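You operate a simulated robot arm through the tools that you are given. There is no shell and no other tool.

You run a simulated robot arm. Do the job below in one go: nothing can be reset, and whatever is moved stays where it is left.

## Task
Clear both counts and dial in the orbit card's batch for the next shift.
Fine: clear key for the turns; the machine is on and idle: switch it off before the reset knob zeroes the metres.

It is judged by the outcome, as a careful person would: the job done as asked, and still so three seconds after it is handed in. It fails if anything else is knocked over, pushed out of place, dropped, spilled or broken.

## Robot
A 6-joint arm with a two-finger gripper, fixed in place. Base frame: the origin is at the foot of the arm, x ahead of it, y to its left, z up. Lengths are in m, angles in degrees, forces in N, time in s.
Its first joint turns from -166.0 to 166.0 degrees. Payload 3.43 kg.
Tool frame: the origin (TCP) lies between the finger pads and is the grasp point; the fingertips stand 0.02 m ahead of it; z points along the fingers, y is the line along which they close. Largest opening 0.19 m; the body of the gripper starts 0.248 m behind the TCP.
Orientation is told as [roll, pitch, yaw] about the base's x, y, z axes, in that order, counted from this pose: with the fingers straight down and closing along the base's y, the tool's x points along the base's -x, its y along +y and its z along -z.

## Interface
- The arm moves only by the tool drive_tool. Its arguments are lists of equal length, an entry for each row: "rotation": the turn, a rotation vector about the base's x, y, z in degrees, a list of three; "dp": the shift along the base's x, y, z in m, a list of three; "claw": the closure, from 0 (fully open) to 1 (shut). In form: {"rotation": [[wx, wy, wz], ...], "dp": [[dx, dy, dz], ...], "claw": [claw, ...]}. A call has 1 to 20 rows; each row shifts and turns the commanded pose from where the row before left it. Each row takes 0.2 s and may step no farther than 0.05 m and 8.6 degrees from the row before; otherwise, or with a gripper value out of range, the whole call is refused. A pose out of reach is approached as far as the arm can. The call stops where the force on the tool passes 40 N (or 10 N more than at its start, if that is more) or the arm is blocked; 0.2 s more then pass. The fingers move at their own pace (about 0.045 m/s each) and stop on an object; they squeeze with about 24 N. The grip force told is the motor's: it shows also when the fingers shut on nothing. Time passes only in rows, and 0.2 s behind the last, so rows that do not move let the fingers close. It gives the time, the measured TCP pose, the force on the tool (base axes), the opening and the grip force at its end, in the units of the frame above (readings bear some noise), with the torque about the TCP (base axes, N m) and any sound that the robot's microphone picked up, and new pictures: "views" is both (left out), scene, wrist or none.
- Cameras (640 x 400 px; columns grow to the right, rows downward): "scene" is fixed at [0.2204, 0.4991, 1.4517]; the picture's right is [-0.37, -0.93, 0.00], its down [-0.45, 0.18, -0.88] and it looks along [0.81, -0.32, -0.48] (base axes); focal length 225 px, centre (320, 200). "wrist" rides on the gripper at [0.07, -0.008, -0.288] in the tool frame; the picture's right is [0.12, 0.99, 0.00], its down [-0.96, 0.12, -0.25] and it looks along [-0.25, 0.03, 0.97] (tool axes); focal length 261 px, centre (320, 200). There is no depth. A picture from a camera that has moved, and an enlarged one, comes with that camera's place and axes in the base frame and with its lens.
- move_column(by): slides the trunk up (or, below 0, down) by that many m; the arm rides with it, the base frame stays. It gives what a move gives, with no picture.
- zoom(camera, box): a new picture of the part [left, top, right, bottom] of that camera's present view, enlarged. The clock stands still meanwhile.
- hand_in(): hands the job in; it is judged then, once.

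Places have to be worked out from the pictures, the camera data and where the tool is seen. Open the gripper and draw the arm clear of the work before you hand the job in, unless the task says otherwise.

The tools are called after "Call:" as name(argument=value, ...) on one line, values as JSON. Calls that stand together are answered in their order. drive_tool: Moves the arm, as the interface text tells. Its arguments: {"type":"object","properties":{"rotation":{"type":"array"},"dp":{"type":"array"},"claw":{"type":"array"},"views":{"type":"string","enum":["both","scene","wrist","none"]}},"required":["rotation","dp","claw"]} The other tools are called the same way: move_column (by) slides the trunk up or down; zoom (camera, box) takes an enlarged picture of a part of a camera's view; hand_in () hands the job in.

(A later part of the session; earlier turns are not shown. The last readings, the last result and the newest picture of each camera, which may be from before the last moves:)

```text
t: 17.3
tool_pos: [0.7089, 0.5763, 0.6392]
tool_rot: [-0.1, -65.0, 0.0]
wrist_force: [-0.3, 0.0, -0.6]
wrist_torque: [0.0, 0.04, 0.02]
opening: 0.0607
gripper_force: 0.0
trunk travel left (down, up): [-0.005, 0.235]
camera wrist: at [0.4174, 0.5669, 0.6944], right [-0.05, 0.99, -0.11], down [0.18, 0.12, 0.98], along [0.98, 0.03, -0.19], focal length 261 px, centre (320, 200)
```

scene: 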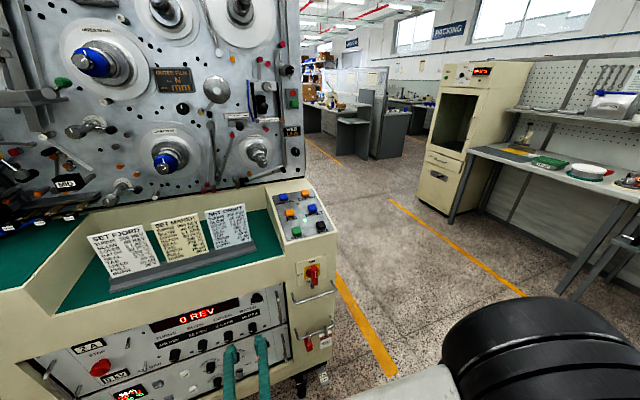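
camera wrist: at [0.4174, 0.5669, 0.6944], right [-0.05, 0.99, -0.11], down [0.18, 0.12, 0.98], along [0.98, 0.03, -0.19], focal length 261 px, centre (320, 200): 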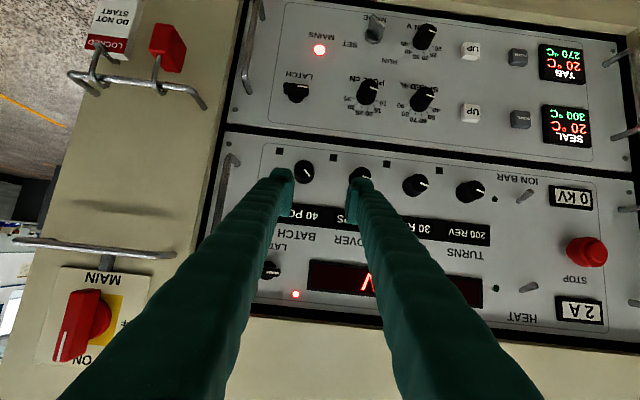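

The tilt worked: the arm is in reach and the pose matches the command. I'll zoom in on the dial and the MODE/LATCH controls from here.

Call:
zoom(camera="wrist", box=[260, 10, 460, 130])

Call:
zoom(camera="wrist", box=[240, 130, 400, 240])

Call:
zoom(camera="wrist", box=[240, 230, 340, 310])

Call:
zoom(camera="scene", box=[180, 310, 340, 400])

```text
3.20 times, centred on (360, 70) of wrist
camera zoom: at [0.4174, 0.5669, 0.6944], right [-0.05, 0.99, -0.11], down [0.18, 0.12, 0.98], along [0.98, 0.03, -0.19], focal length 834 px, centre (192, 616)
```

zoom: 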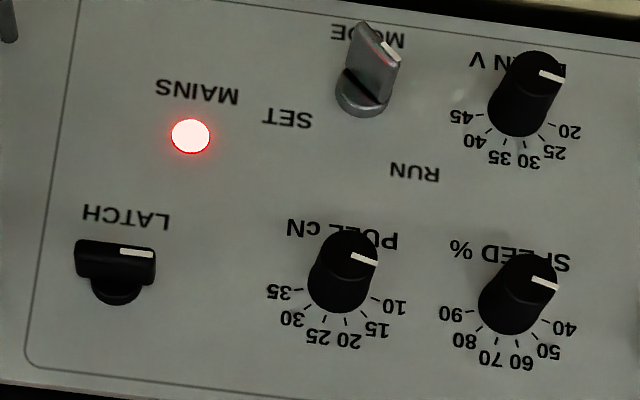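

```text
3.64 times, centred on (320, 185) of wrist
camera zoom: at [0.4174, 0.5669, 0.6944], right [-0.05, 0.99, -0.11], down [0.18, 0.12, 0.98], along [0.98, 0.03, -0.19], focal length 948 px, centre (320, 254)
```

zoom: 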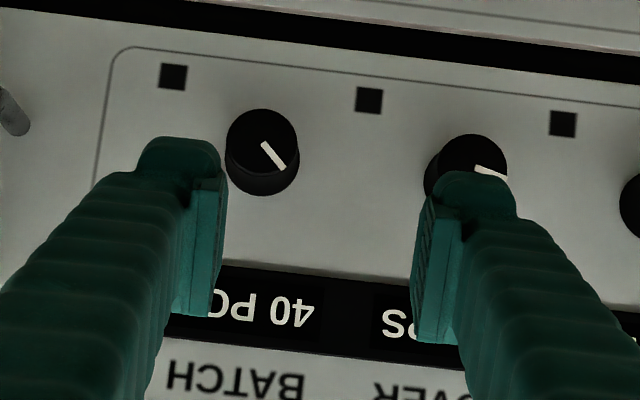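

```text
5.00 times, centred on (290, 270) of wrist
camera zoom: at [0.4174, 0.5669, 0.6944], right [-0.05, 0.99, -0.11], down [0.18, 0.12, 0.98], along [0.98, 0.03, -0.19], focal length 1303 px, centre (470, -150)
```

zoom: 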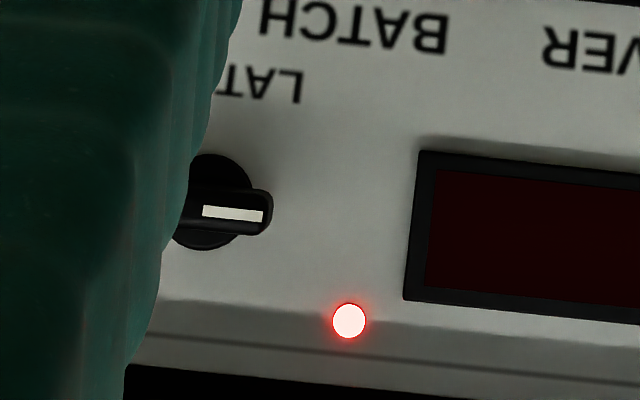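

```text
4.00 times, centred on (260, 355) of scene
camera zoom: at [0.2204, 0.4991, 1.4517], right [-0.37, -0.93, 0.0], down [-0.45, 0.18, -0.88], along [0.81, -0.32, -0.48], focal length 900 px, centre (560, -420)
```

zoom: 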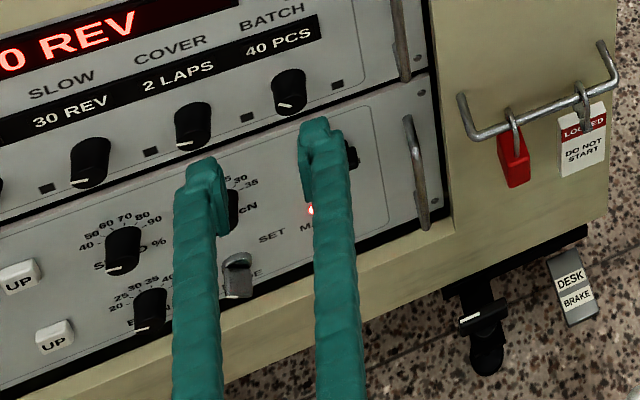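

The knob's front face triangulates to about (0.801, 0.549, 0.574), diameter about 3 cm. I'll line up on its axis, narrow the opening to 5 cm, and level the tool slightly.

Call:
drive_tool(rotation=[[0, -3, 0], [0, -3, 0], [0, -2, 0], [0, 0, 0], [0, 0, 0]], dp=[[0.01, -0.009, -0.015], [0.01, -0.009, -0.015], [0.01, -0.009, -0.014], [0.01, 0, 0], [0, 0, 0]], claw=[0.74, 0.74, 0.74, 0.74, 0.74], views="both")

Call:
zoom(camera="wrist", box=[240, 130, 400, 240])

Call:
zoom(camera="scene", box=[180, 310, 340, 400])

```text
t: 18.5
tool_pos: [0.7493, 0.5508, 0.5948]
tool_rot: [0.1, -73.0, 0.1]
wrist_force: [0.0, -0.3, 0.1]
wrist_torque: [-0.01, 0.02, -0.02]
opening: 0.0492
gripper_force: 0.0
trunk travel left (down, up): [-0.005, 0.235]
camera wrist: at [0.453, 0.5407, 0.6102], right [-0.03, 0.99, -0.11], down [0.04, 0.12, 0.99], along [1.0, 0.03, -0.05], focal length 261 px, centre (320, 200)
```

scene: 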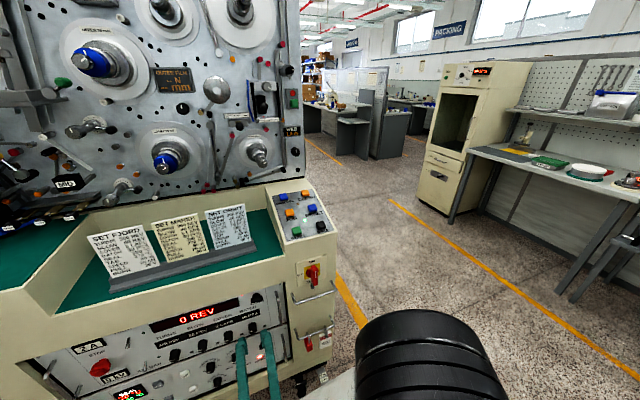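
wrist: 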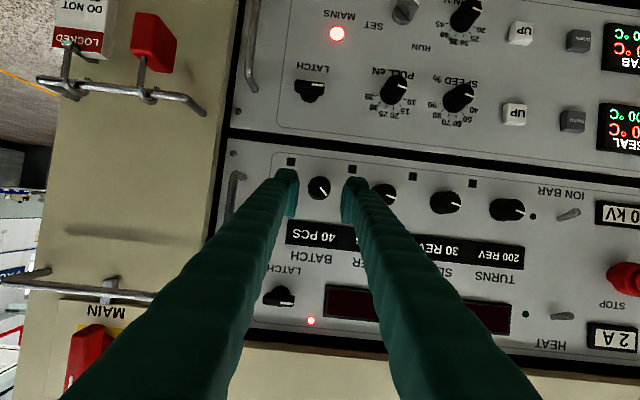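

```text
3.64 times, centred on (320, 185) of wrist
camera zoom: at [0.453, 0.5407, 0.6102], right [-0.03, 0.99, -0.11], down [0.04, 0.12, 0.99], along [1.0, 0.03, -0.05], focal length 948 px, centre (320, 254)
```

zoom: 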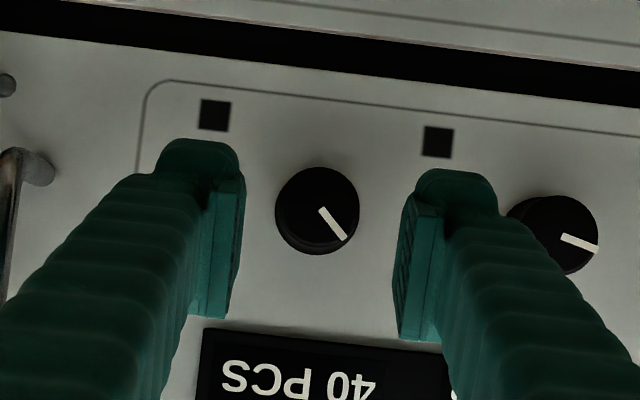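

```text
4.00 times, centred on (260, 355) of scene
camera zoom: at [0.2204, 0.4991, 1.4517], right [-0.37, -0.93, 0.0], down [-0.45, 0.18, -0.88], along [0.81, -0.32, -0.48], focal length 900 px, centre (560, -420)
```

zoom: 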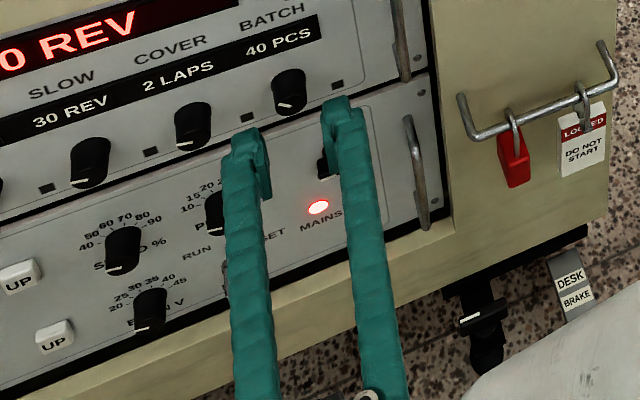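

The fingers straddle the BATCH knob. I'll advance onto it along its axis, then close.

Call:
drive_tool(rotation=[[0, 0, 0], [0, 0, 0], [0, 0, 0], [0, 0, 0], [0, 0, 0]], dp=[[0.01, -0.001, -0.004], [0.01, 0, -0.004], [0.01, 0, -0.004], [0.008, 0, -0.003], [0.005, 0, 0]], claw=[0.74, 0.74, 0.74, 0.74, 0.74], views="wrist")

Call:
zoom(camera="wrist", box=[240, 130, 400, 240])

Call:
zoom(camera="scene", box=[200, 310, 320, 400])

```text
t: 19.7
tool_pos: [0.7908, 0.5486, 0.5779]
tool_rot: [-0.1, -73.0, 0.1]
wrist_force: [0.1, -0.7, 0.0]
wrist_torque: [0.02, -0.05, 0.0]
opening: 0.0493
gripper_force: 0.0
trunk travel left (down, up): [-0.005, 0.235]
camera wrist: at [0.4947, 0.539, 0.5932], right [-0.03, 0.99, -0.11], down [0.04, 0.12, 0.99], along [1.0, 0.03, -0.05], focal length 261 px, centre (320, 200)
```

wrist: 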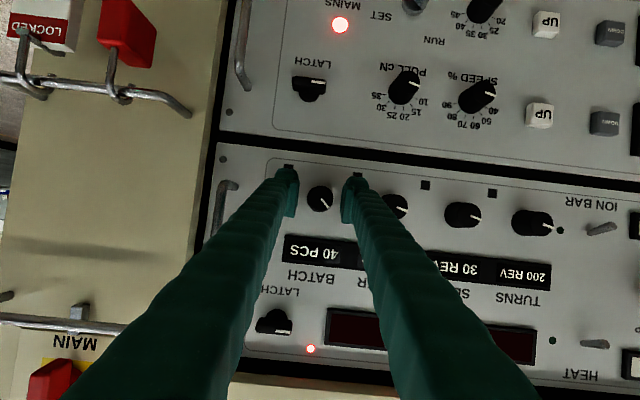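

```text
3.64 times, centred on (320, 185) of wrist
camera zoom: at [0.4947, 0.539, 0.5932], right [-0.03, 0.99, -0.11], down [0.04, 0.12, 0.99], along [1.0, 0.03, -0.05], focal length 948 px, centre (320, 254)
```

zoom: 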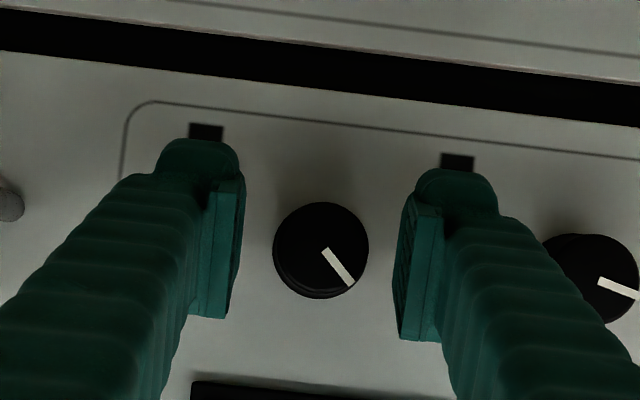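

```text
4.44 times, centred on (260, 355) of scene
camera zoom: at [0.2204, 0.4991, 1.4517], right [-0.37, -0.93, 0.0], down [-0.45, 0.18, -0.88], along [0.81, -0.32, -0.48], focal length 1000 px, centre (587, -489)
```

zoom: 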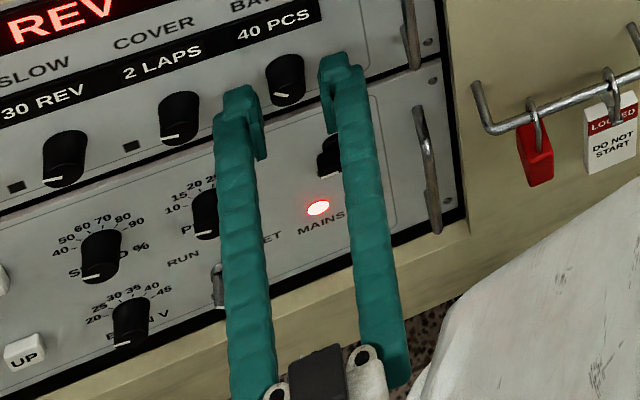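

The knob is centred between the pads, with the tips about 1 cm past its face. I'll go 3 mm deeper and close on it.

Call:
drive_tool(rotation=[[0, 0, 0], [0, 0, 0], [0, 0, 0], [0, 0, 0], [0, 0, 0]], dp=[[0.003, 0, -0.001], [0, 0, 0], [0, 0, 0], [0, 0, 0], [0, 0, 0]], claw=[0.74, 1, 1, 1, 1], views="wrist")

Call:
zoom(camera="wrist", box=[240, 130, 400, 240])

Call:
zoom(camera="scene", box=[200, 310, 320, 400])

```text
t: 20.9
tool_pos: [0.7962, 0.5495, 0.5779]
tool_rot: [-0.1, -72.9, 0.2]
wrist_force: [-2.2, 26.3, -1.1]
wrist_torque: [0.01, 0.12, 0.24]
opening: 0.0305
gripper_force: 45.1
trunk travel left (down, up): [-0.005, 0.235]
camera wrist: at [0.4984, 0.5394, 0.5925], right [-0.04, 0.99, -0.11], down [0.04, 0.12, 0.99], along [1.0, 0.03, -0.05], focal length 261 px, centre (320, 200)
```

wrist: 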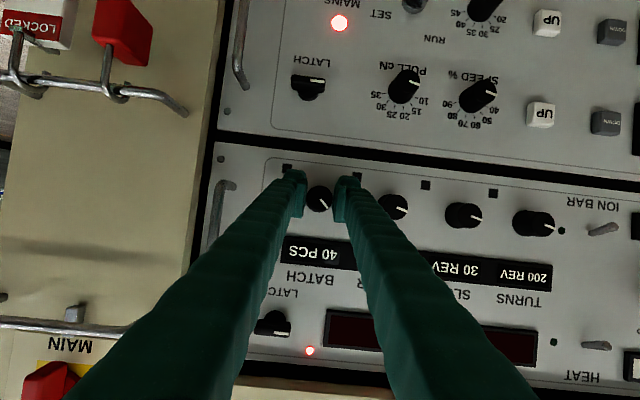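

```text
3.64 times, centred on (320, 185) of wrist
camera zoom: at [0.4984, 0.5394, 0.5925], right [-0.04, 0.99, -0.11], down [0.04, 0.12, 0.99], along [1.0, 0.03, -0.05], focal length 948 px, centre (320, 254)
```

zoom: 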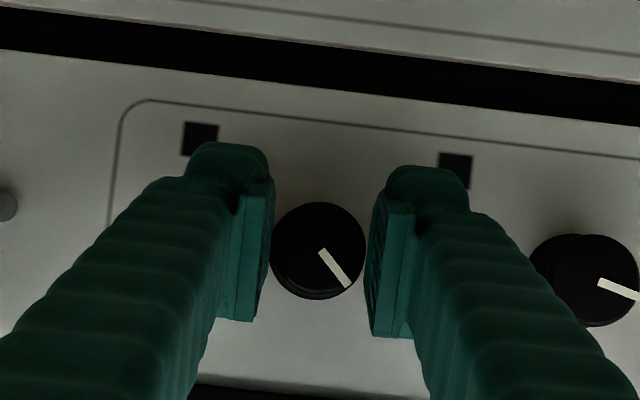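

```text
4.44 times, centred on (260, 355) of scene
camera zoom: at [0.2204, 0.4991, 1.4517], right [-0.37, -0.93, 0.0], down [-0.45, 0.18, -0.88], along [0.81, -0.32, -0.48], focal length 1000 px, centre (587, -489)
```

zoom: 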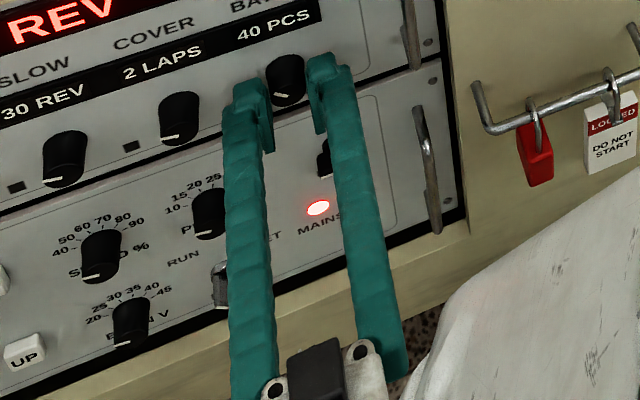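

The knob is gripped (opening 30.5 mm) with a 26 N sideways load, so the grip is slightly off centre. I'll shift 1.5 mm in +y to relieve it.

Call:
drive_tool(rotation=[[0, 0, 0], [0, 0, 0]], dp=[[0, 0.0015, 0], [0, 0, 0]], claw=[1, 1], views="none")

```text
t: 21.5
tool_pos: [0.7959, 0.5496, 0.5785]
tool_rot: [-0.1, -72.9, 0.0]
wrist_force: [-1.5, 27.3, 4.9]
wrist_torque: [0.0, -0.02, 0.27]
opening: 0.0306
gripper_force: 45.4
trunk travel left (down, up): [-0.005, 0.235]
```

Call:
drive_tool(rotation=[[0, 0, 0], [0, 0, 0]], dp=[[0, 0.002, -0.001], [0, 0, 0]], claw=[1, 1], views="none")

```text
t: 22.1
tool_pos: [0.7945, 0.5492, 0.5778]
tool_rot: [0.0, -73.1, -0.1]
wrist_force: [2.5, 6.0, 15.3]
wrist_torque: [0.0, -0.34, 0.07]
opening: 0.0308
gripper_force: 44.7
trunk travel left (down, up): [-0.005, 0.235]
```

The sideways load has dropped to 6 N. I'll take out the small vertical load and turn 30° clockwise about the knob axis.

Call:
drive_tool(rotation=[[0, 0, 0], [6, 0, 0], [6, 0, 0], [6, 0, 0], [6, 0, 0], [6, 0, 0], [0, 0, 0]], dp=[[0, 0, 0.001], [0, 0, 0], [0, 0, 0], [0, 0, 0], [0, 0, 0], [0, 0, 0], [0, 0, 0]], claw=[1, 1, 1, 1, 1, 1, 1], views="both")

Call:
zoom(camera="wrist", box=[240, 130, 400, 270])

Call:
zoom(camera="scene", box=[200, 300, 320, 390])

```text
t: 22.9
tool_pos: [0.7933, 0.5507, 0.5782]
tool_rot: [22.7, -70.6, -22.4]
wrist_force: [9.7, -26.7, -5.0]
wrist_torque: [0.0, -0.38, -0.22]
opening: 0.031
gripper_force: 45.1
out of reach, approached as far as the arm can: row 3
trunk travel left (down, up): [-0.005, 0.235]
stopped in row 3: the force on the tool passed its limit at 54 N (the readings are from after the stop); the commanded pose is now the measured one
camera wrist: at [0.4975, 0.5424, 0.5967], right [-0.02, 1.0, 0.01], down [0.06, -0.01, 1.0], along [1.0, 0.02, -0.06], focal length 261 px, centre (320, 200)
```

scene: 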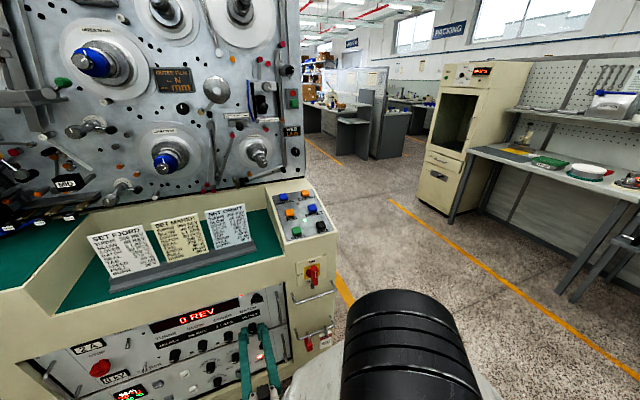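
wrist: 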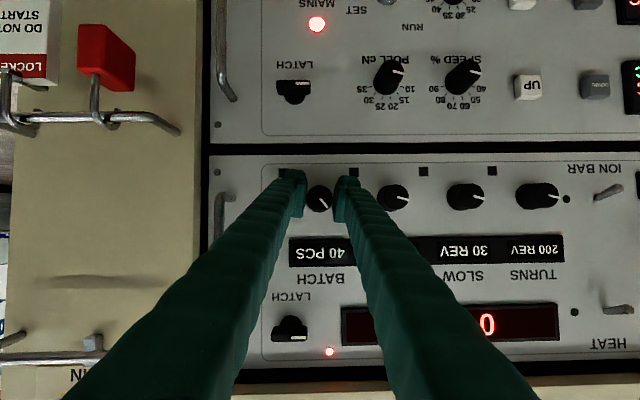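

```text
2.86 times, centred on (320, 200) of wrist
camera zoom: at [0.4975, 0.5424, 0.5967], right [-0.02, 1.0, 0.01], down [0.06, -0.01, 1.0], along [1.0, 0.02, -0.06], focal length 745 px, centre (320, 200)
```

zoom: 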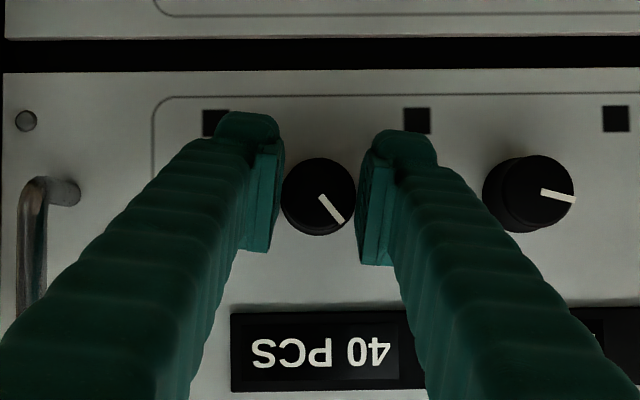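

```text
4.44 times, centred on (260, 345) of scene
camera zoom: at [0.2204, 0.4991, 1.4517], right [-0.37, -0.93, 0.0], down [-0.45, 0.18, -0.88], along [0.81, -0.32, -0.48], focal length 1000 px, centre (587, -444)
```

zoom: 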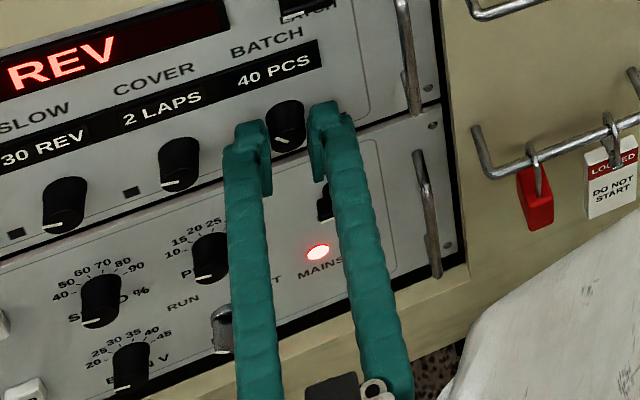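

The turn stopped early on a reach limit with the knob still at 40 PCS. I'll release, back off, and test in free space which tilt allows a full turn about x.

Call:
drive_tool(rotation=[[0, 0, 0], [0, 0, 0], [0, 0, 0], [0, 0, 0], [0, 0, 0], [0, 0, 0]], dp=[[0, 0, 0], [0, 0, 0], [-0.01, 0, 0.002], [-0.02, 0, 0.004], [-0.02, 0, 0.004], [-0.02, 0, 0.004]], claw=[0.74, 0.74, 0.74, 0.74, 0.74, 0.74], views="none")

Call:
drive_tool(rotation=[[0, 6, 0], [0, 6, 0], [0, 6, 0], [0, 0, 0]], dp=[[0, 0, 0], [0, 0, 0], [0, 0, 0], [0, 0, 0]], claw=[0.74, 0.74, 0.74, 0.74], views="scene")

```text
t: 24.2
tool_pos: [0.7212, 0.5541, 0.5928]
tool_rot: [22.3, -70.6, -22.0]
wrist_force: [-0.6, 1.0, -0.2]
wrist_torque: [-0.01, 0.02, 0.01]
opening: 0.0495
gripper_force: 0.1
trunk travel left (down, up): [-0.005, 0.235]
```

```text
t: 25.2
tool_pos: [0.7218, 0.554, 0.593]
tool_rot: [11.5, -53.5, -12.2]
wrist_force: [0.7, 0.3, -0.3]
wrist_torque: [0.01, 0.01, 0.03]
opening: 0.0493
gripper_force: 0.0
trunk travel left (down, up): [-0.005, 0.235]
```

scene: 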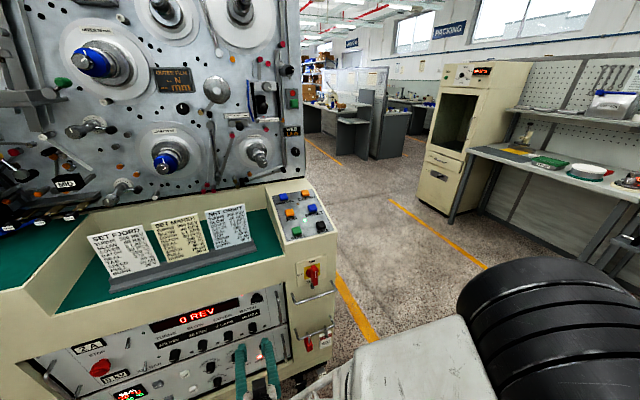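

In free space at a steeper tilt, I'll test how far the tool can turn about the x axis.

Call:
drive_tool(rotation=[[8, 0, 0], [8, 0, 0], [8, 0, 0], [8, 0, 0], [8, 0, 0], [8, 0, 0], [0, 0, 0]], dp=[[0, 0, 0], [0, 0, 0], [0, 0, 0], [0, 0, 0], [0, 0, 0], [0, 0, 0], [0, 0, 0]], claw=[0.74, 0.74, 0.74, 0.74, 0.74, 0.74, 0.74], views="scene")

```text
t: 26.9
tool_pos: [0.7315, 0.5866, 0.6693]
tool_rot: [40.2, -40.5, -35.9]
wrist_force: [-0.1, 0.4, -0.7]
wrist_torque: [0.01, -0.01, 0.01]
opening: 0.0492
gripper_force: 0.0
out of reach, approached as far as the arm can: row 2, 3, 4, 5, 6
trunk travel left (down, up): [-0.005, 0.235]
```

scene: 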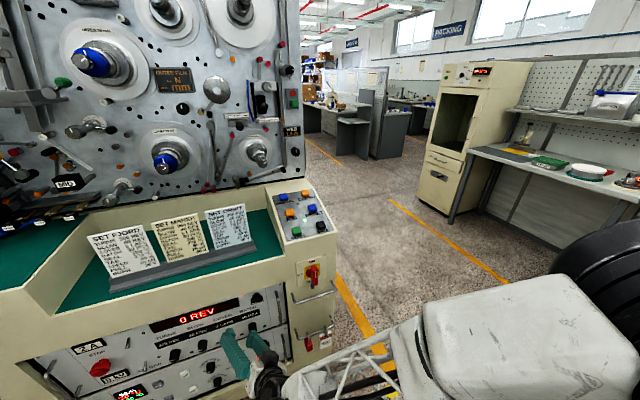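

Turning clockwise past upright pulls the wrist inward and runs out of reach. I'll approach pre-rotated counter-clockwise instead, with the wrist to the +y side, so the clockwise turn ends upright. First I'll recover the orientation and test that pose in free space.

Call:
drive_tool(rotation=[[-7.4, 0, 0], [-7.4, 0, 0], [-7.4, 0, 0], [-7.4, 0, 0], [0, 0, 6.2], [0, -6.75, 0], [0, -6.75, 0], [-8.4, 0, 0], [-8.4, 0, 0], [-8.4, 0, 0], [-8.4, 0, 0], [-8.4, 0, 0], [-8.4, 0, 0], [0, 0, 0]], dp=[[-0.01, 0, 0], [-0.01, 0, 0], [-0.006, 0, 0], [0, 0, 0], [0, 0, 0], [0, 0, 0], [0, 0, 0], [0, -0.006, -0.0115], [0, -0.006, -0.0115], [0, -0.006, -0.0115], [0, -0.006, -0.0115], [0, -0.006, -0.0115], [0, -0.006, -0.0115], [0, 0, 0]], claw=[0.74, 0.74, 0.74, 0.74, 0.74, 0.74, 0.74, 0.74, 0.74, 0.74, 0.74, 0.74, 0.74, 0.74], views="both")

```text
t: 29.9
tool_pos: [0.7044, 0.5517, 0.5999]
tool_rot: [-70.9, -35.2, 59.2]
wrist_force: [0.7, 0.8, 0.9]
wrist_torque: [0.01, 0.04, -0.01]
opening: 0.0494
gripper_force: 0.1
trunk travel left (down, up): [-0.005, 0.235]
camera wrist: at [0.4127, 0.589, 0.6402], right [-0.05, 0.55, -0.84], down [0.18, 0.83, 0.53], along [0.98, -0.12, -0.14], focal length 261 px, centre (320, 200)
```

scene: 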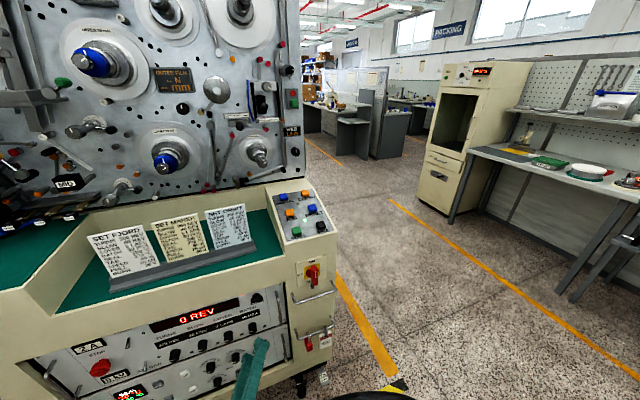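
wrist: 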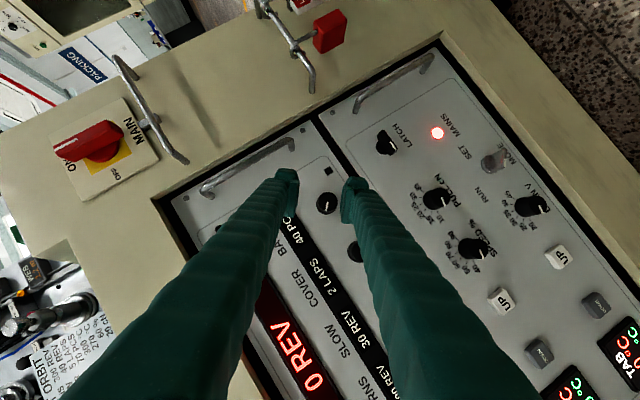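

That pose is fully reachable. I'll advance with the TCP on the knob axis, then check before going onto it.

Call:
drive_tool(rotation=[[0, 0, 0], [0, 0, 0], [0, 0, 0], [0, 0, 0]], dp=[[0.016, -0.0006, -0.0065], [0.016, -0.0006, -0.0065], [0.016, -0.0006, -0.0065], [0.01, -0.0005, -0.006]], claw=[0.74, 0.74, 0.74, 0.74], views="both")

Call:
zoom(camera="wrist", box=[240, 130, 400, 240])

Call:
zoom(camera="scene", box=[200, 310, 320, 400])

```text
t: 30.9
tool_pos: [0.7619, 0.549, 0.5732]
tool_rot: [-70.9, -35.2, 59.0]
wrist_force: [0.0, 0.4, 0.1]
wrist_torque: [0.01, 0.02, 0.02]
opening: 0.0493
gripper_force: 0.2
trunk travel left (down, up): [-0.005, 0.235]
camera wrist: at [0.4702, 0.5861, 0.615], right [-0.05, 0.55, -0.83], down [0.18, 0.83, 0.53], along [0.98, -0.12, -0.14], focal length 261 px, centre (320, 200)
```

scene: 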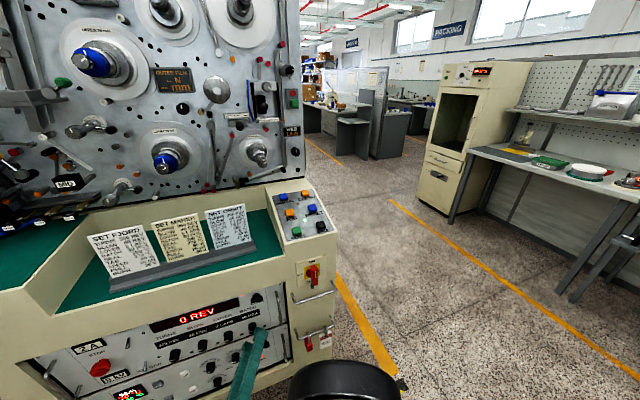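
wrist: 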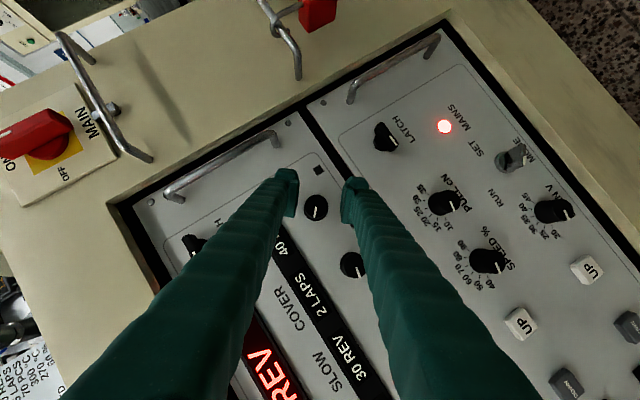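

```text
3.64 times, centred on (320, 185) of wrist
camera zoom: at [0.4702, 0.5861, 0.615], right [-0.05, 0.55, -0.83], down [0.18, 0.83, 0.53], along [0.98, -0.12, -0.14], focal length 948 px, centre (320, 254)
```

zoom: 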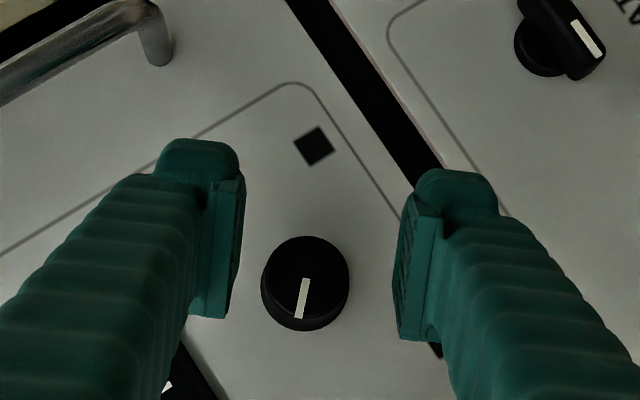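

```text
4.44 times, centred on (260, 355) of scene
camera zoom: at [0.2204, 0.4991, 1.4517], right [-0.37, -0.93, 0.0], down [-0.45, 0.18, -0.88], along [0.81, -0.32, -0.48], focal length 1000 px, centre (587, -489)
```

zoom: 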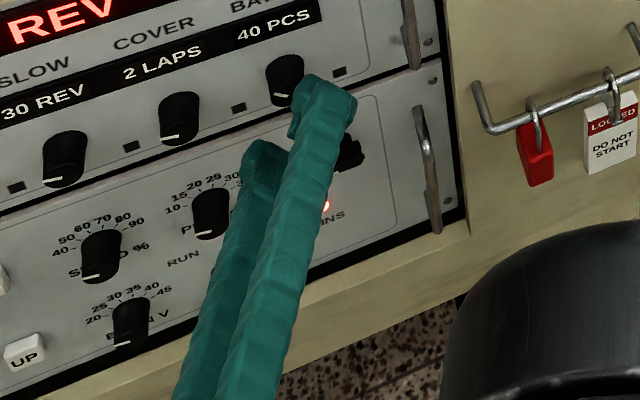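

The knob sits about 2 mm to the upper-finger side. I'll correct that, advance onto the knob, and close.

Call:
drive_tool(rotation=[[0, 0, 0], [0, 0, 0], [0, 0, 0], [0, 0, 0], [0, 0, 0], [0, 0, 0], [0, 0, 0]], dp=[[0.01, -0.0005, 0.001], [0.01, 0, 0.0005], [0.01, 0, 0], [0.002, 0, 0], [0, 0, 0], [0, 0, 0], [0, 0, 0]], claw=[0.74, 0.74, 0.74, 0.74, 1, 1, 1], views="both")

Call:
zoom(camera="wrist", box=[240, 130, 400, 240])

Call:
zoom(camera="scene", box=[200, 310, 320, 400])

```text
t: 32.5
tool_pos: [0.796, 0.5491, 0.5766]
tool_rot: [-71.0, -35.3, 59.0]
wrist_force: [-2.2, -5.1, 7.2]
wrist_torque: [0.0, 0.0, 0.03]
opening: 0.0306
gripper_force: 45.1
trunk travel left (down, up): [-0.005, 0.235]
camera wrist: at [0.504, 0.5853, 0.6167], right [-0.05, 0.55, -0.83], down [0.18, 0.83, 0.53], along [0.98, -0.12, -0.14], focal length 261 px, centre (320, 200)
```

scene: 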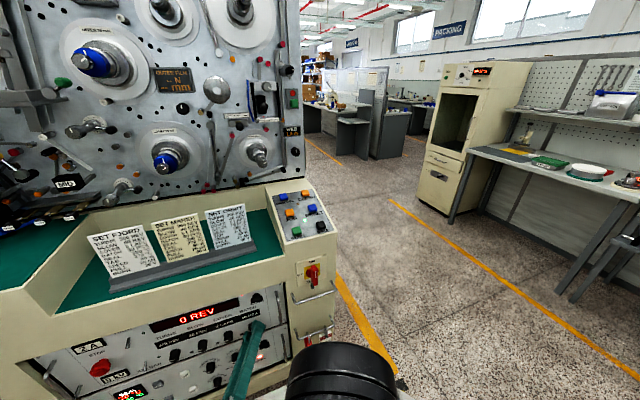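
wrist: 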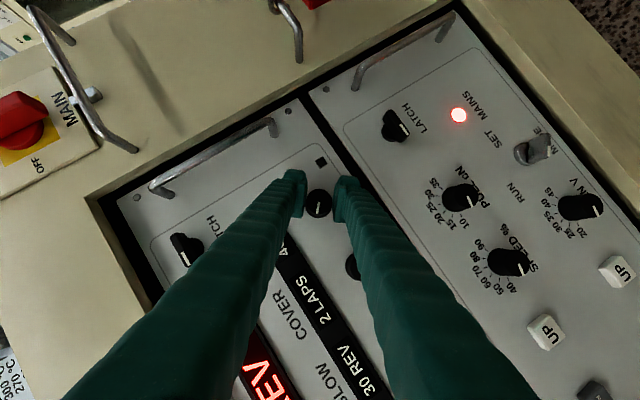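

```text
3.64 times, centred on (320, 185) of wrist
camera zoom: at [0.504, 0.5853, 0.6167], right [-0.05, 0.55, -0.83], down [0.18, 0.83, 0.53], along [0.98, -0.12, -0.14], focal length 948 px, centre (320, 254)
```

zoom: 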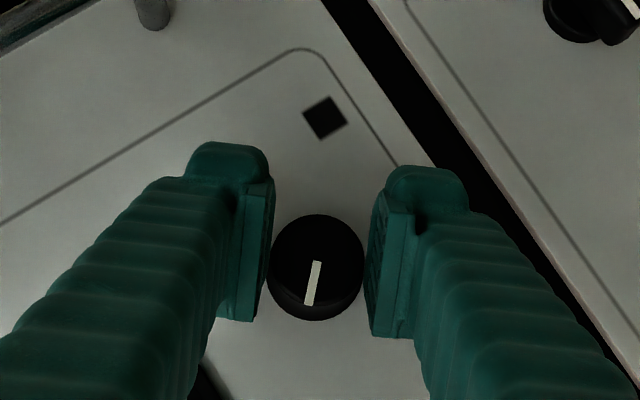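

```text
4.44 times, centred on (260, 355) of scene
camera zoom: at [0.2204, 0.4991, 1.4517], right [-0.37, -0.93, 0.0], down [-0.45, 0.18, -0.88], along [0.81, -0.32, -0.48], focal length 1000 px, centre (587, -489)
```

zoom: 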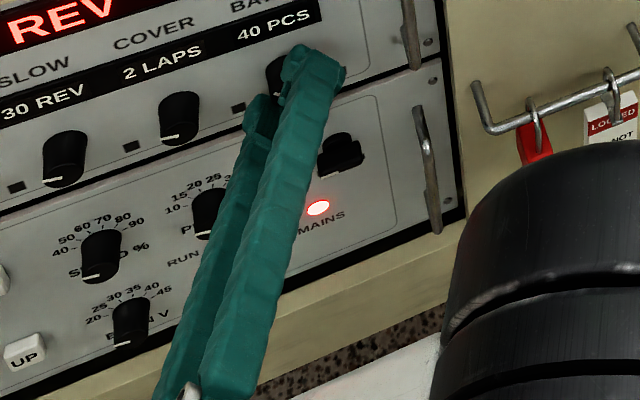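

The grip is centred with small forces. Now I turn 30° clockwise and check the readout.

Call:
drive_tool(rotation=[[5, 0, 0], [5, 0, 0], [5, 0, 0], [5, 0, 0], [5, 0, 0], [5, 0, 0], [0, 0, 0]], dp=[[0, 0, 0], [0, 0, 0], [0, 0, 0], [0, 0, 0], [0, 0, 0], [0, 0, 0], [0, 0, 0]], claw=[1, 1, 1, 1, 1, 1, 1], views="both")

Call:
zoom(camera="scene", box=[200, 300, 320, 390])

Call:
zoom(camera="wrist", box=[240, 130, 400, 240])

```text
t: 34.0
tool_pos: [0.7949, 0.5487, 0.5755]
tool_rot: [-41.6, -58.2, 37.1]
wrist_force: [1.5, 2.2, 0.0]
wrist_torque: [-0.05, -0.06, 0.16]
opening: 0.0306
gripper_force: 45.1
trunk travel left (down, up): [-0.005, 0.235]
camera wrist: at [0.5037, 0.5593, 0.6296], right [-0.05, 0.89, -0.45], down [0.18, 0.45, 0.88], along [0.98, -0.04, -0.18], focal length 261 px, centre (320, 200)
```

scene: 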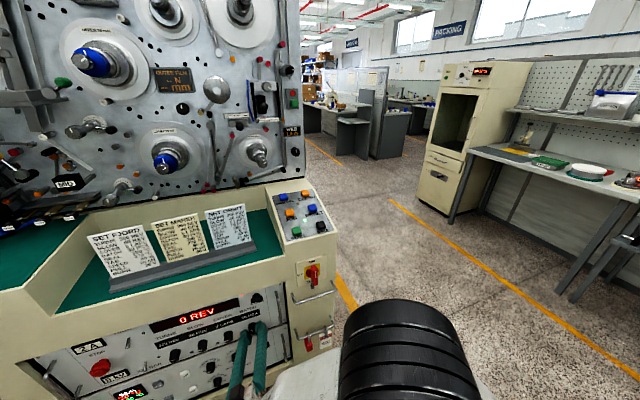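
wrist: 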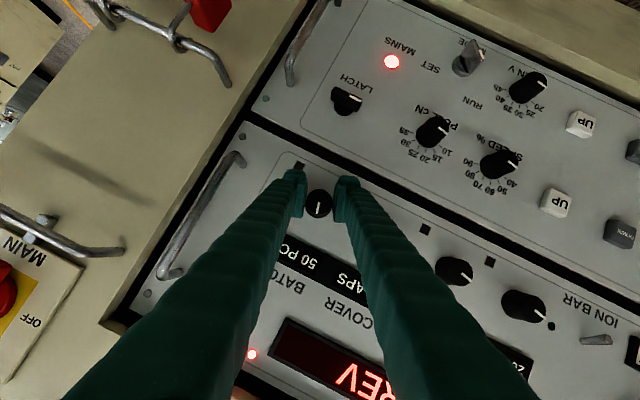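

```text
4.44 times, centred on (260, 345) of scene
camera zoom: at [0.2204, 0.4991, 1.4517], right [-0.37, -0.93, 0.0], down [-0.45, 0.18, -0.88], along [0.81, -0.32, -0.48], focal length 1000 px, centre (587, -444)
```

zoom: 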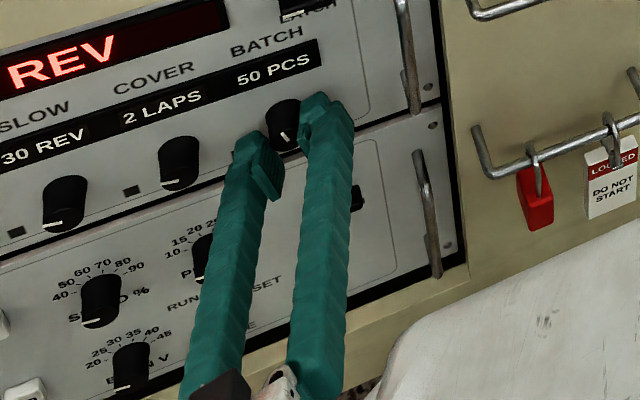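

```text
3.64 times, centred on (320, 185) of wrist
camera zoom: at [0.5037, 0.5593, 0.6296], right [-0.05, 0.89, -0.45], down [0.18, 0.45, 0.88], along [0.98, -0.04, -0.18], focal length 948 px, centre (320, 254)
```

zoom: 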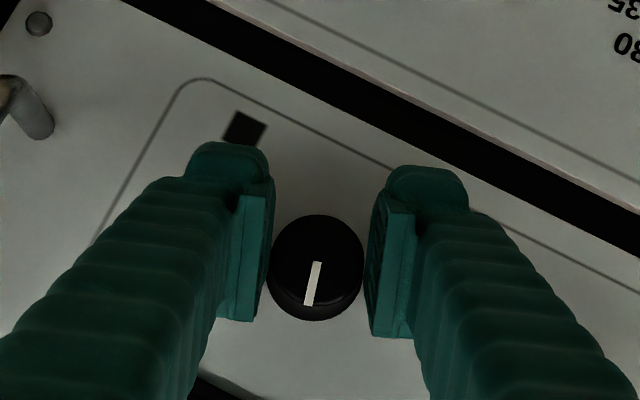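

The window now reads 50 PCS, so the knob follows the gripper at about 30° a step. I'll turn another 24°, near the reach limit.

Call:
drive_tool(rotation=[[4, 0, 0], [4, 0, 0], [4, 0, 0], [4, 0, 0], [4, 0, 0], [4, 0, 0], [0, 0, 0]], dp=[[0, 0, 0], [0, 0, 0], [0, 0, 0], [0, 0, 0], [0, 0, 0], [0, 0, 0], [0, 0, 0]], claw=[1, 1, 1, 1, 1, 1, 1], views="scene")

Call:
zoom(camera="scene", box=[200, 300, 320, 390])

Call:
zoom(camera="wrist", box=[220, 130, 420, 270])

```text
t: 35.6
tool_pos: [0.7949, 0.5492, 0.5748]
tool_rot: [8.4, -64.9, -7.5]
wrist_force: [-3.0, 34.6, -7.5]
wrist_torque: [-0.08, 0.37, 0.38]
opening: 0.0305
gripper_force: 44.9
trunk travel left (down, up): [-0.005, 0.235]
```

scene: 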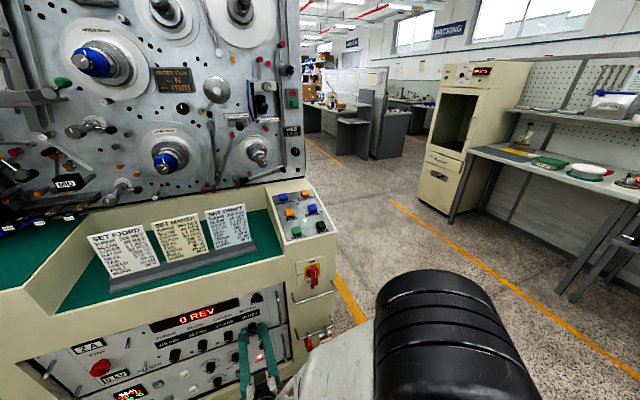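

```text
4.44 times, centred on (260, 345) of scene
camera zoom: at [0.2204, 0.4991, 1.4517], right [-0.37, -0.93, 0.0], down [-0.45, 0.18, -0.88], along [0.81, -0.32, -0.48], focal length 1000 px, centre (587, -444)
```

zoom: 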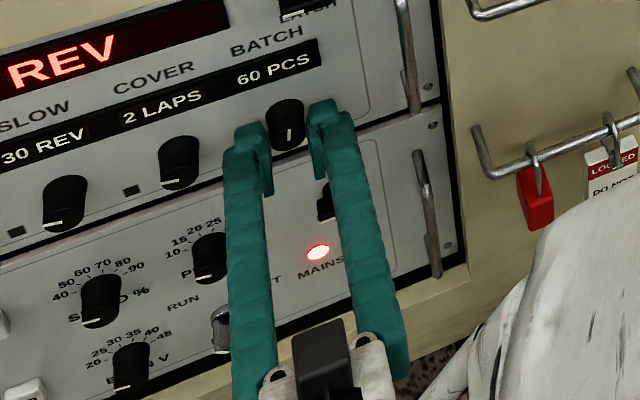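

```text
2.86 times, centred on (320, 200) of wrist
camera zoom: at [0.504, 0.536, 0.6295], right [-0.05, 1.0, -0.05], down [0.18, 0.06, 0.98], along [0.98, 0.04, -0.18], focal length 745 px, centre (320, 200)
```

zoom: 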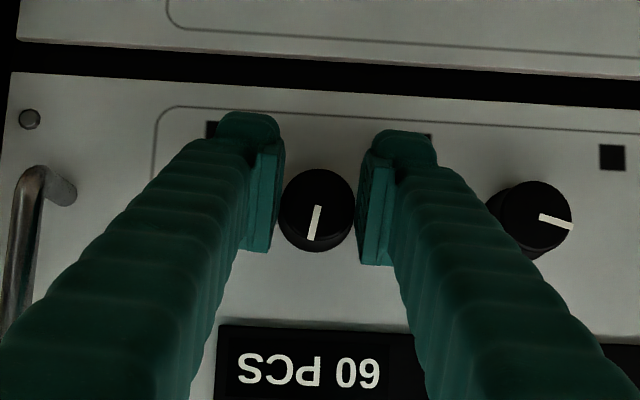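

It's at 60 PCS now, one step short. I'll release, back off along x, rotate counter-clockwise 45° and regrasp.

Call:
drive_tool(rotation=[[0, 0, 0], [0, 0, 0], [0, 0, 0], [0, 0, 0], [0, 0, 0], [-7.5, 0, 0], [-7.5, 0, 0], [-7.5, 0, 0], [-7.5, 0, 0], [-7.5, 0, 0], [-7.5, 0, 0], [0, 0, 0]], dp=[[0, 0, 0], [0, 0, 0], [-0.01, 0, 0], [-0.015, 0, 0], [-0.015, 0, 0], [0, 0, 0], [0, 0, 0], [0, 0, 0], [0, 0, 0], [0, 0, 0], [0, 0, 0], [0, 0, 0]], claw=[0.74, 0.74, 0.74, 0.74, 0.74, 0.74, 0.74, 0.74, 0.74, 0.74, 0.74, 0.74], views="both")

Call:
zoom(camera="wrist", box=[240, 130, 400, 240])

Call:
zoom(camera="scene", box=[200, 300, 320, 390])

```text
t: 38.2
tool_pos: [0.7535, 0.5485, 0.5756]
tool_rot: [-64.6, -42.7, 55.1]
wrist_force: [0.2, -0.2, -0.1]
wrist_torque: [-0.01, -0.01, 0.04]
opening: 0.0494
gripper_force: 0.2
trunk travel left (down, up): [-0.005, 0.235]
camera wrist: at [0.4638, 0.5789, 0.6222], right [-0.05, 0.67, -0.74], down [0.18, 0.73, 0.65], along [0.98, -0.1, -0.16], focal length 261 px, centre (320, 200)
```

scene: 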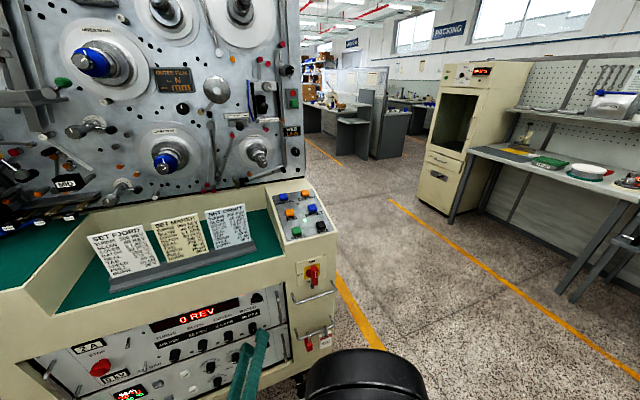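
wrist: 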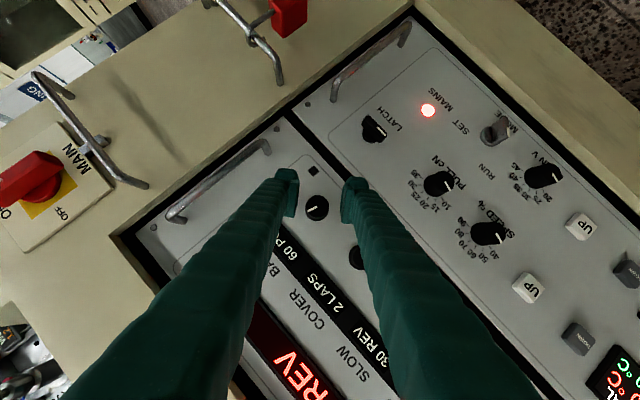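

```text
3.64 times, centred on (320, 185) of wrist
camera zoom: at [0.4638, 0.5789, 0.6222], right [-0.05, 0.67, -0.74], down [0.18, 0.73, 0.65], along [0.98, -0.1, -0.16], focal length 948 px, centre (320, 254)
```

zoom: 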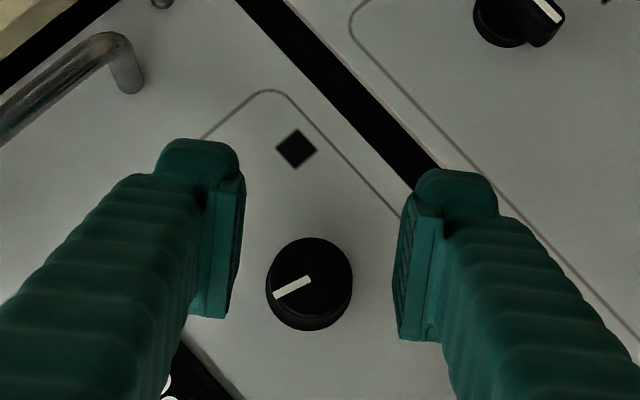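

```text
4.44 times, centred on (260, 345) of scene
camera zoom: at [0.2204, 0.4991, 1.4517], right [-0.37, -0.93, 0.0], down [-0.45, 0.18, -0.88], along [0.81, -0.32, -0.48], focal length 1000 px, centre (587, -444)
```

zoom: 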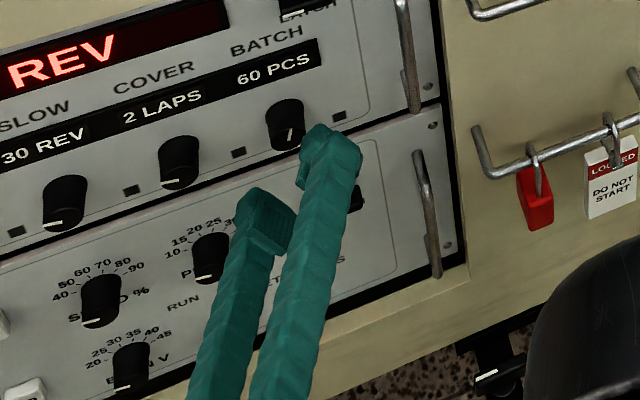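

Knob is centred and still at 60 PCS. I'll advance and grip again.

Call:
drive_tool(rotation=[[0, 0, 0], [0, 0, 0], [0, 0, 0], [0, 0, 0], [0, 0, 0], [0, 0, 0], [0, 0, 0]], dp=[[0.012, 0, 0], [0.012, 0, 0], [0.01, 0, 0], [0.007, 0, 0], [0, 0, 0], [0, 0, 0], [0, 0, 0]], claw=[0.74, 0.74, 0.74, 0.74, 1, 1, 1], views="none")

```text
t: 39.9
tool_pos: [0.7958, 0.5468, 0.5748]
tool_rot: [-64.6, -42.8, 55.0]
wrist_force: [-1.7, -3.9, 1.3]
wrist_torque: [-0.02, -0.02, -0.05]
opening: 0.0304
gripper_force: 45.4
trunk travel left (down, up): [-0.005, 0.235]
```

Gripped cleanly with low forces. I'll turn one step clockwise (about 28°) and read the window.

Call:
drive_tool(rotation=[[4, 0, 0], [4, 0, 0], [4, 0, 0], [4, 0, 0], [4, 0, 0], [4, 0, 0], [0, 0, 0]], dp=[[0, 0, 0], [0, 0, 0], [0, 0, 0], [0, 0, 0], [0, 0, 0], [0, 0, 0], [0, 0, 0]], claw=[1, 1, 1, 1, 1, 1, 1], views="both")

Call:
zoom(camera="scene", box=[200, 300, 320, 390])

Call:
zoom(camera="wrist", box=[220, 130, 420, 270])

```text
t: 41.5
tool_pos: [0.7958, 0.5482, 0.5745]
tool_rot: [-36.7, -59.9, 33.0]
wrist_force: [-15.1, -3.6, -12.4]
wrist_torque: [0.01, 0.14, -0.02]
opening: 0.0301
gripper_force: 44.6
trunk travel left (down, up): [-0.005, 0.235]
camera wrist: at [0.5047, 0.5563, 0.6297], right [-0.05, 0.91, -0.4], down [0.18, 0.4, 0.9], along [0.98, -0.03, -0.19], focal length 261 px, centre (320, 200)
```

scene: 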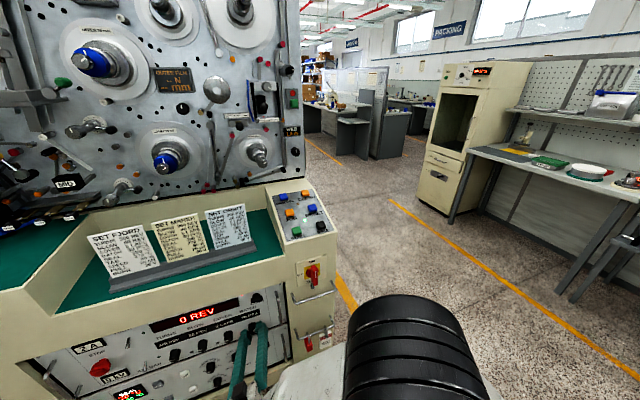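
wrist: 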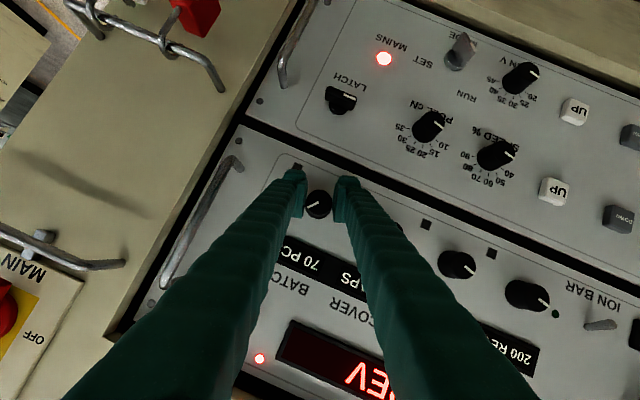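

```text
4.44 times, centred on (260, 345) of scene
camera zoom: at [0.2204, 0.4991, 1.4517], right [-0.37, -0.93, 0.0], down [-0.45, 0.18, -0.88], along [0.81, -0.32, -0.48], focal length 1000 px, centre (587, -444)
```

zoom: 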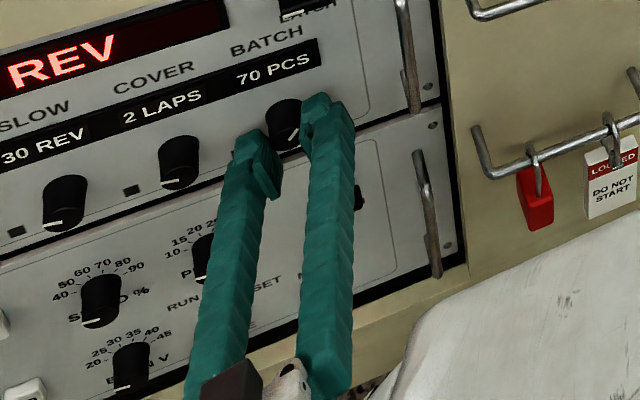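

```text
2.86 times, centred on (320, 200) of wrist
camera zoom: at [0.5047, 0.5563, 0.6297], right [-0.05, 0.91, -0.4], down [0.18, 0.4, 0.9], along [0.98, -0.03, -0.19], focal length 745 px, centre (320, 200)
```

zoom: 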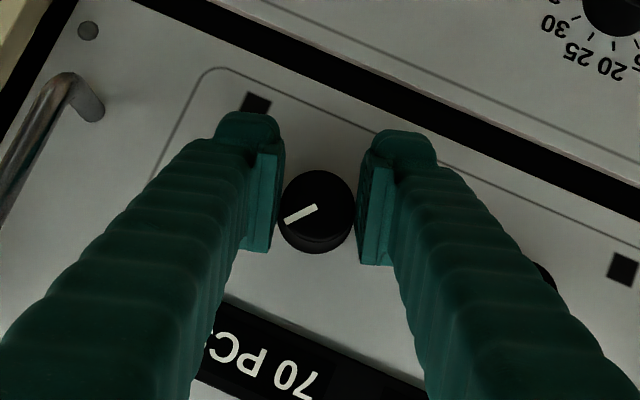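

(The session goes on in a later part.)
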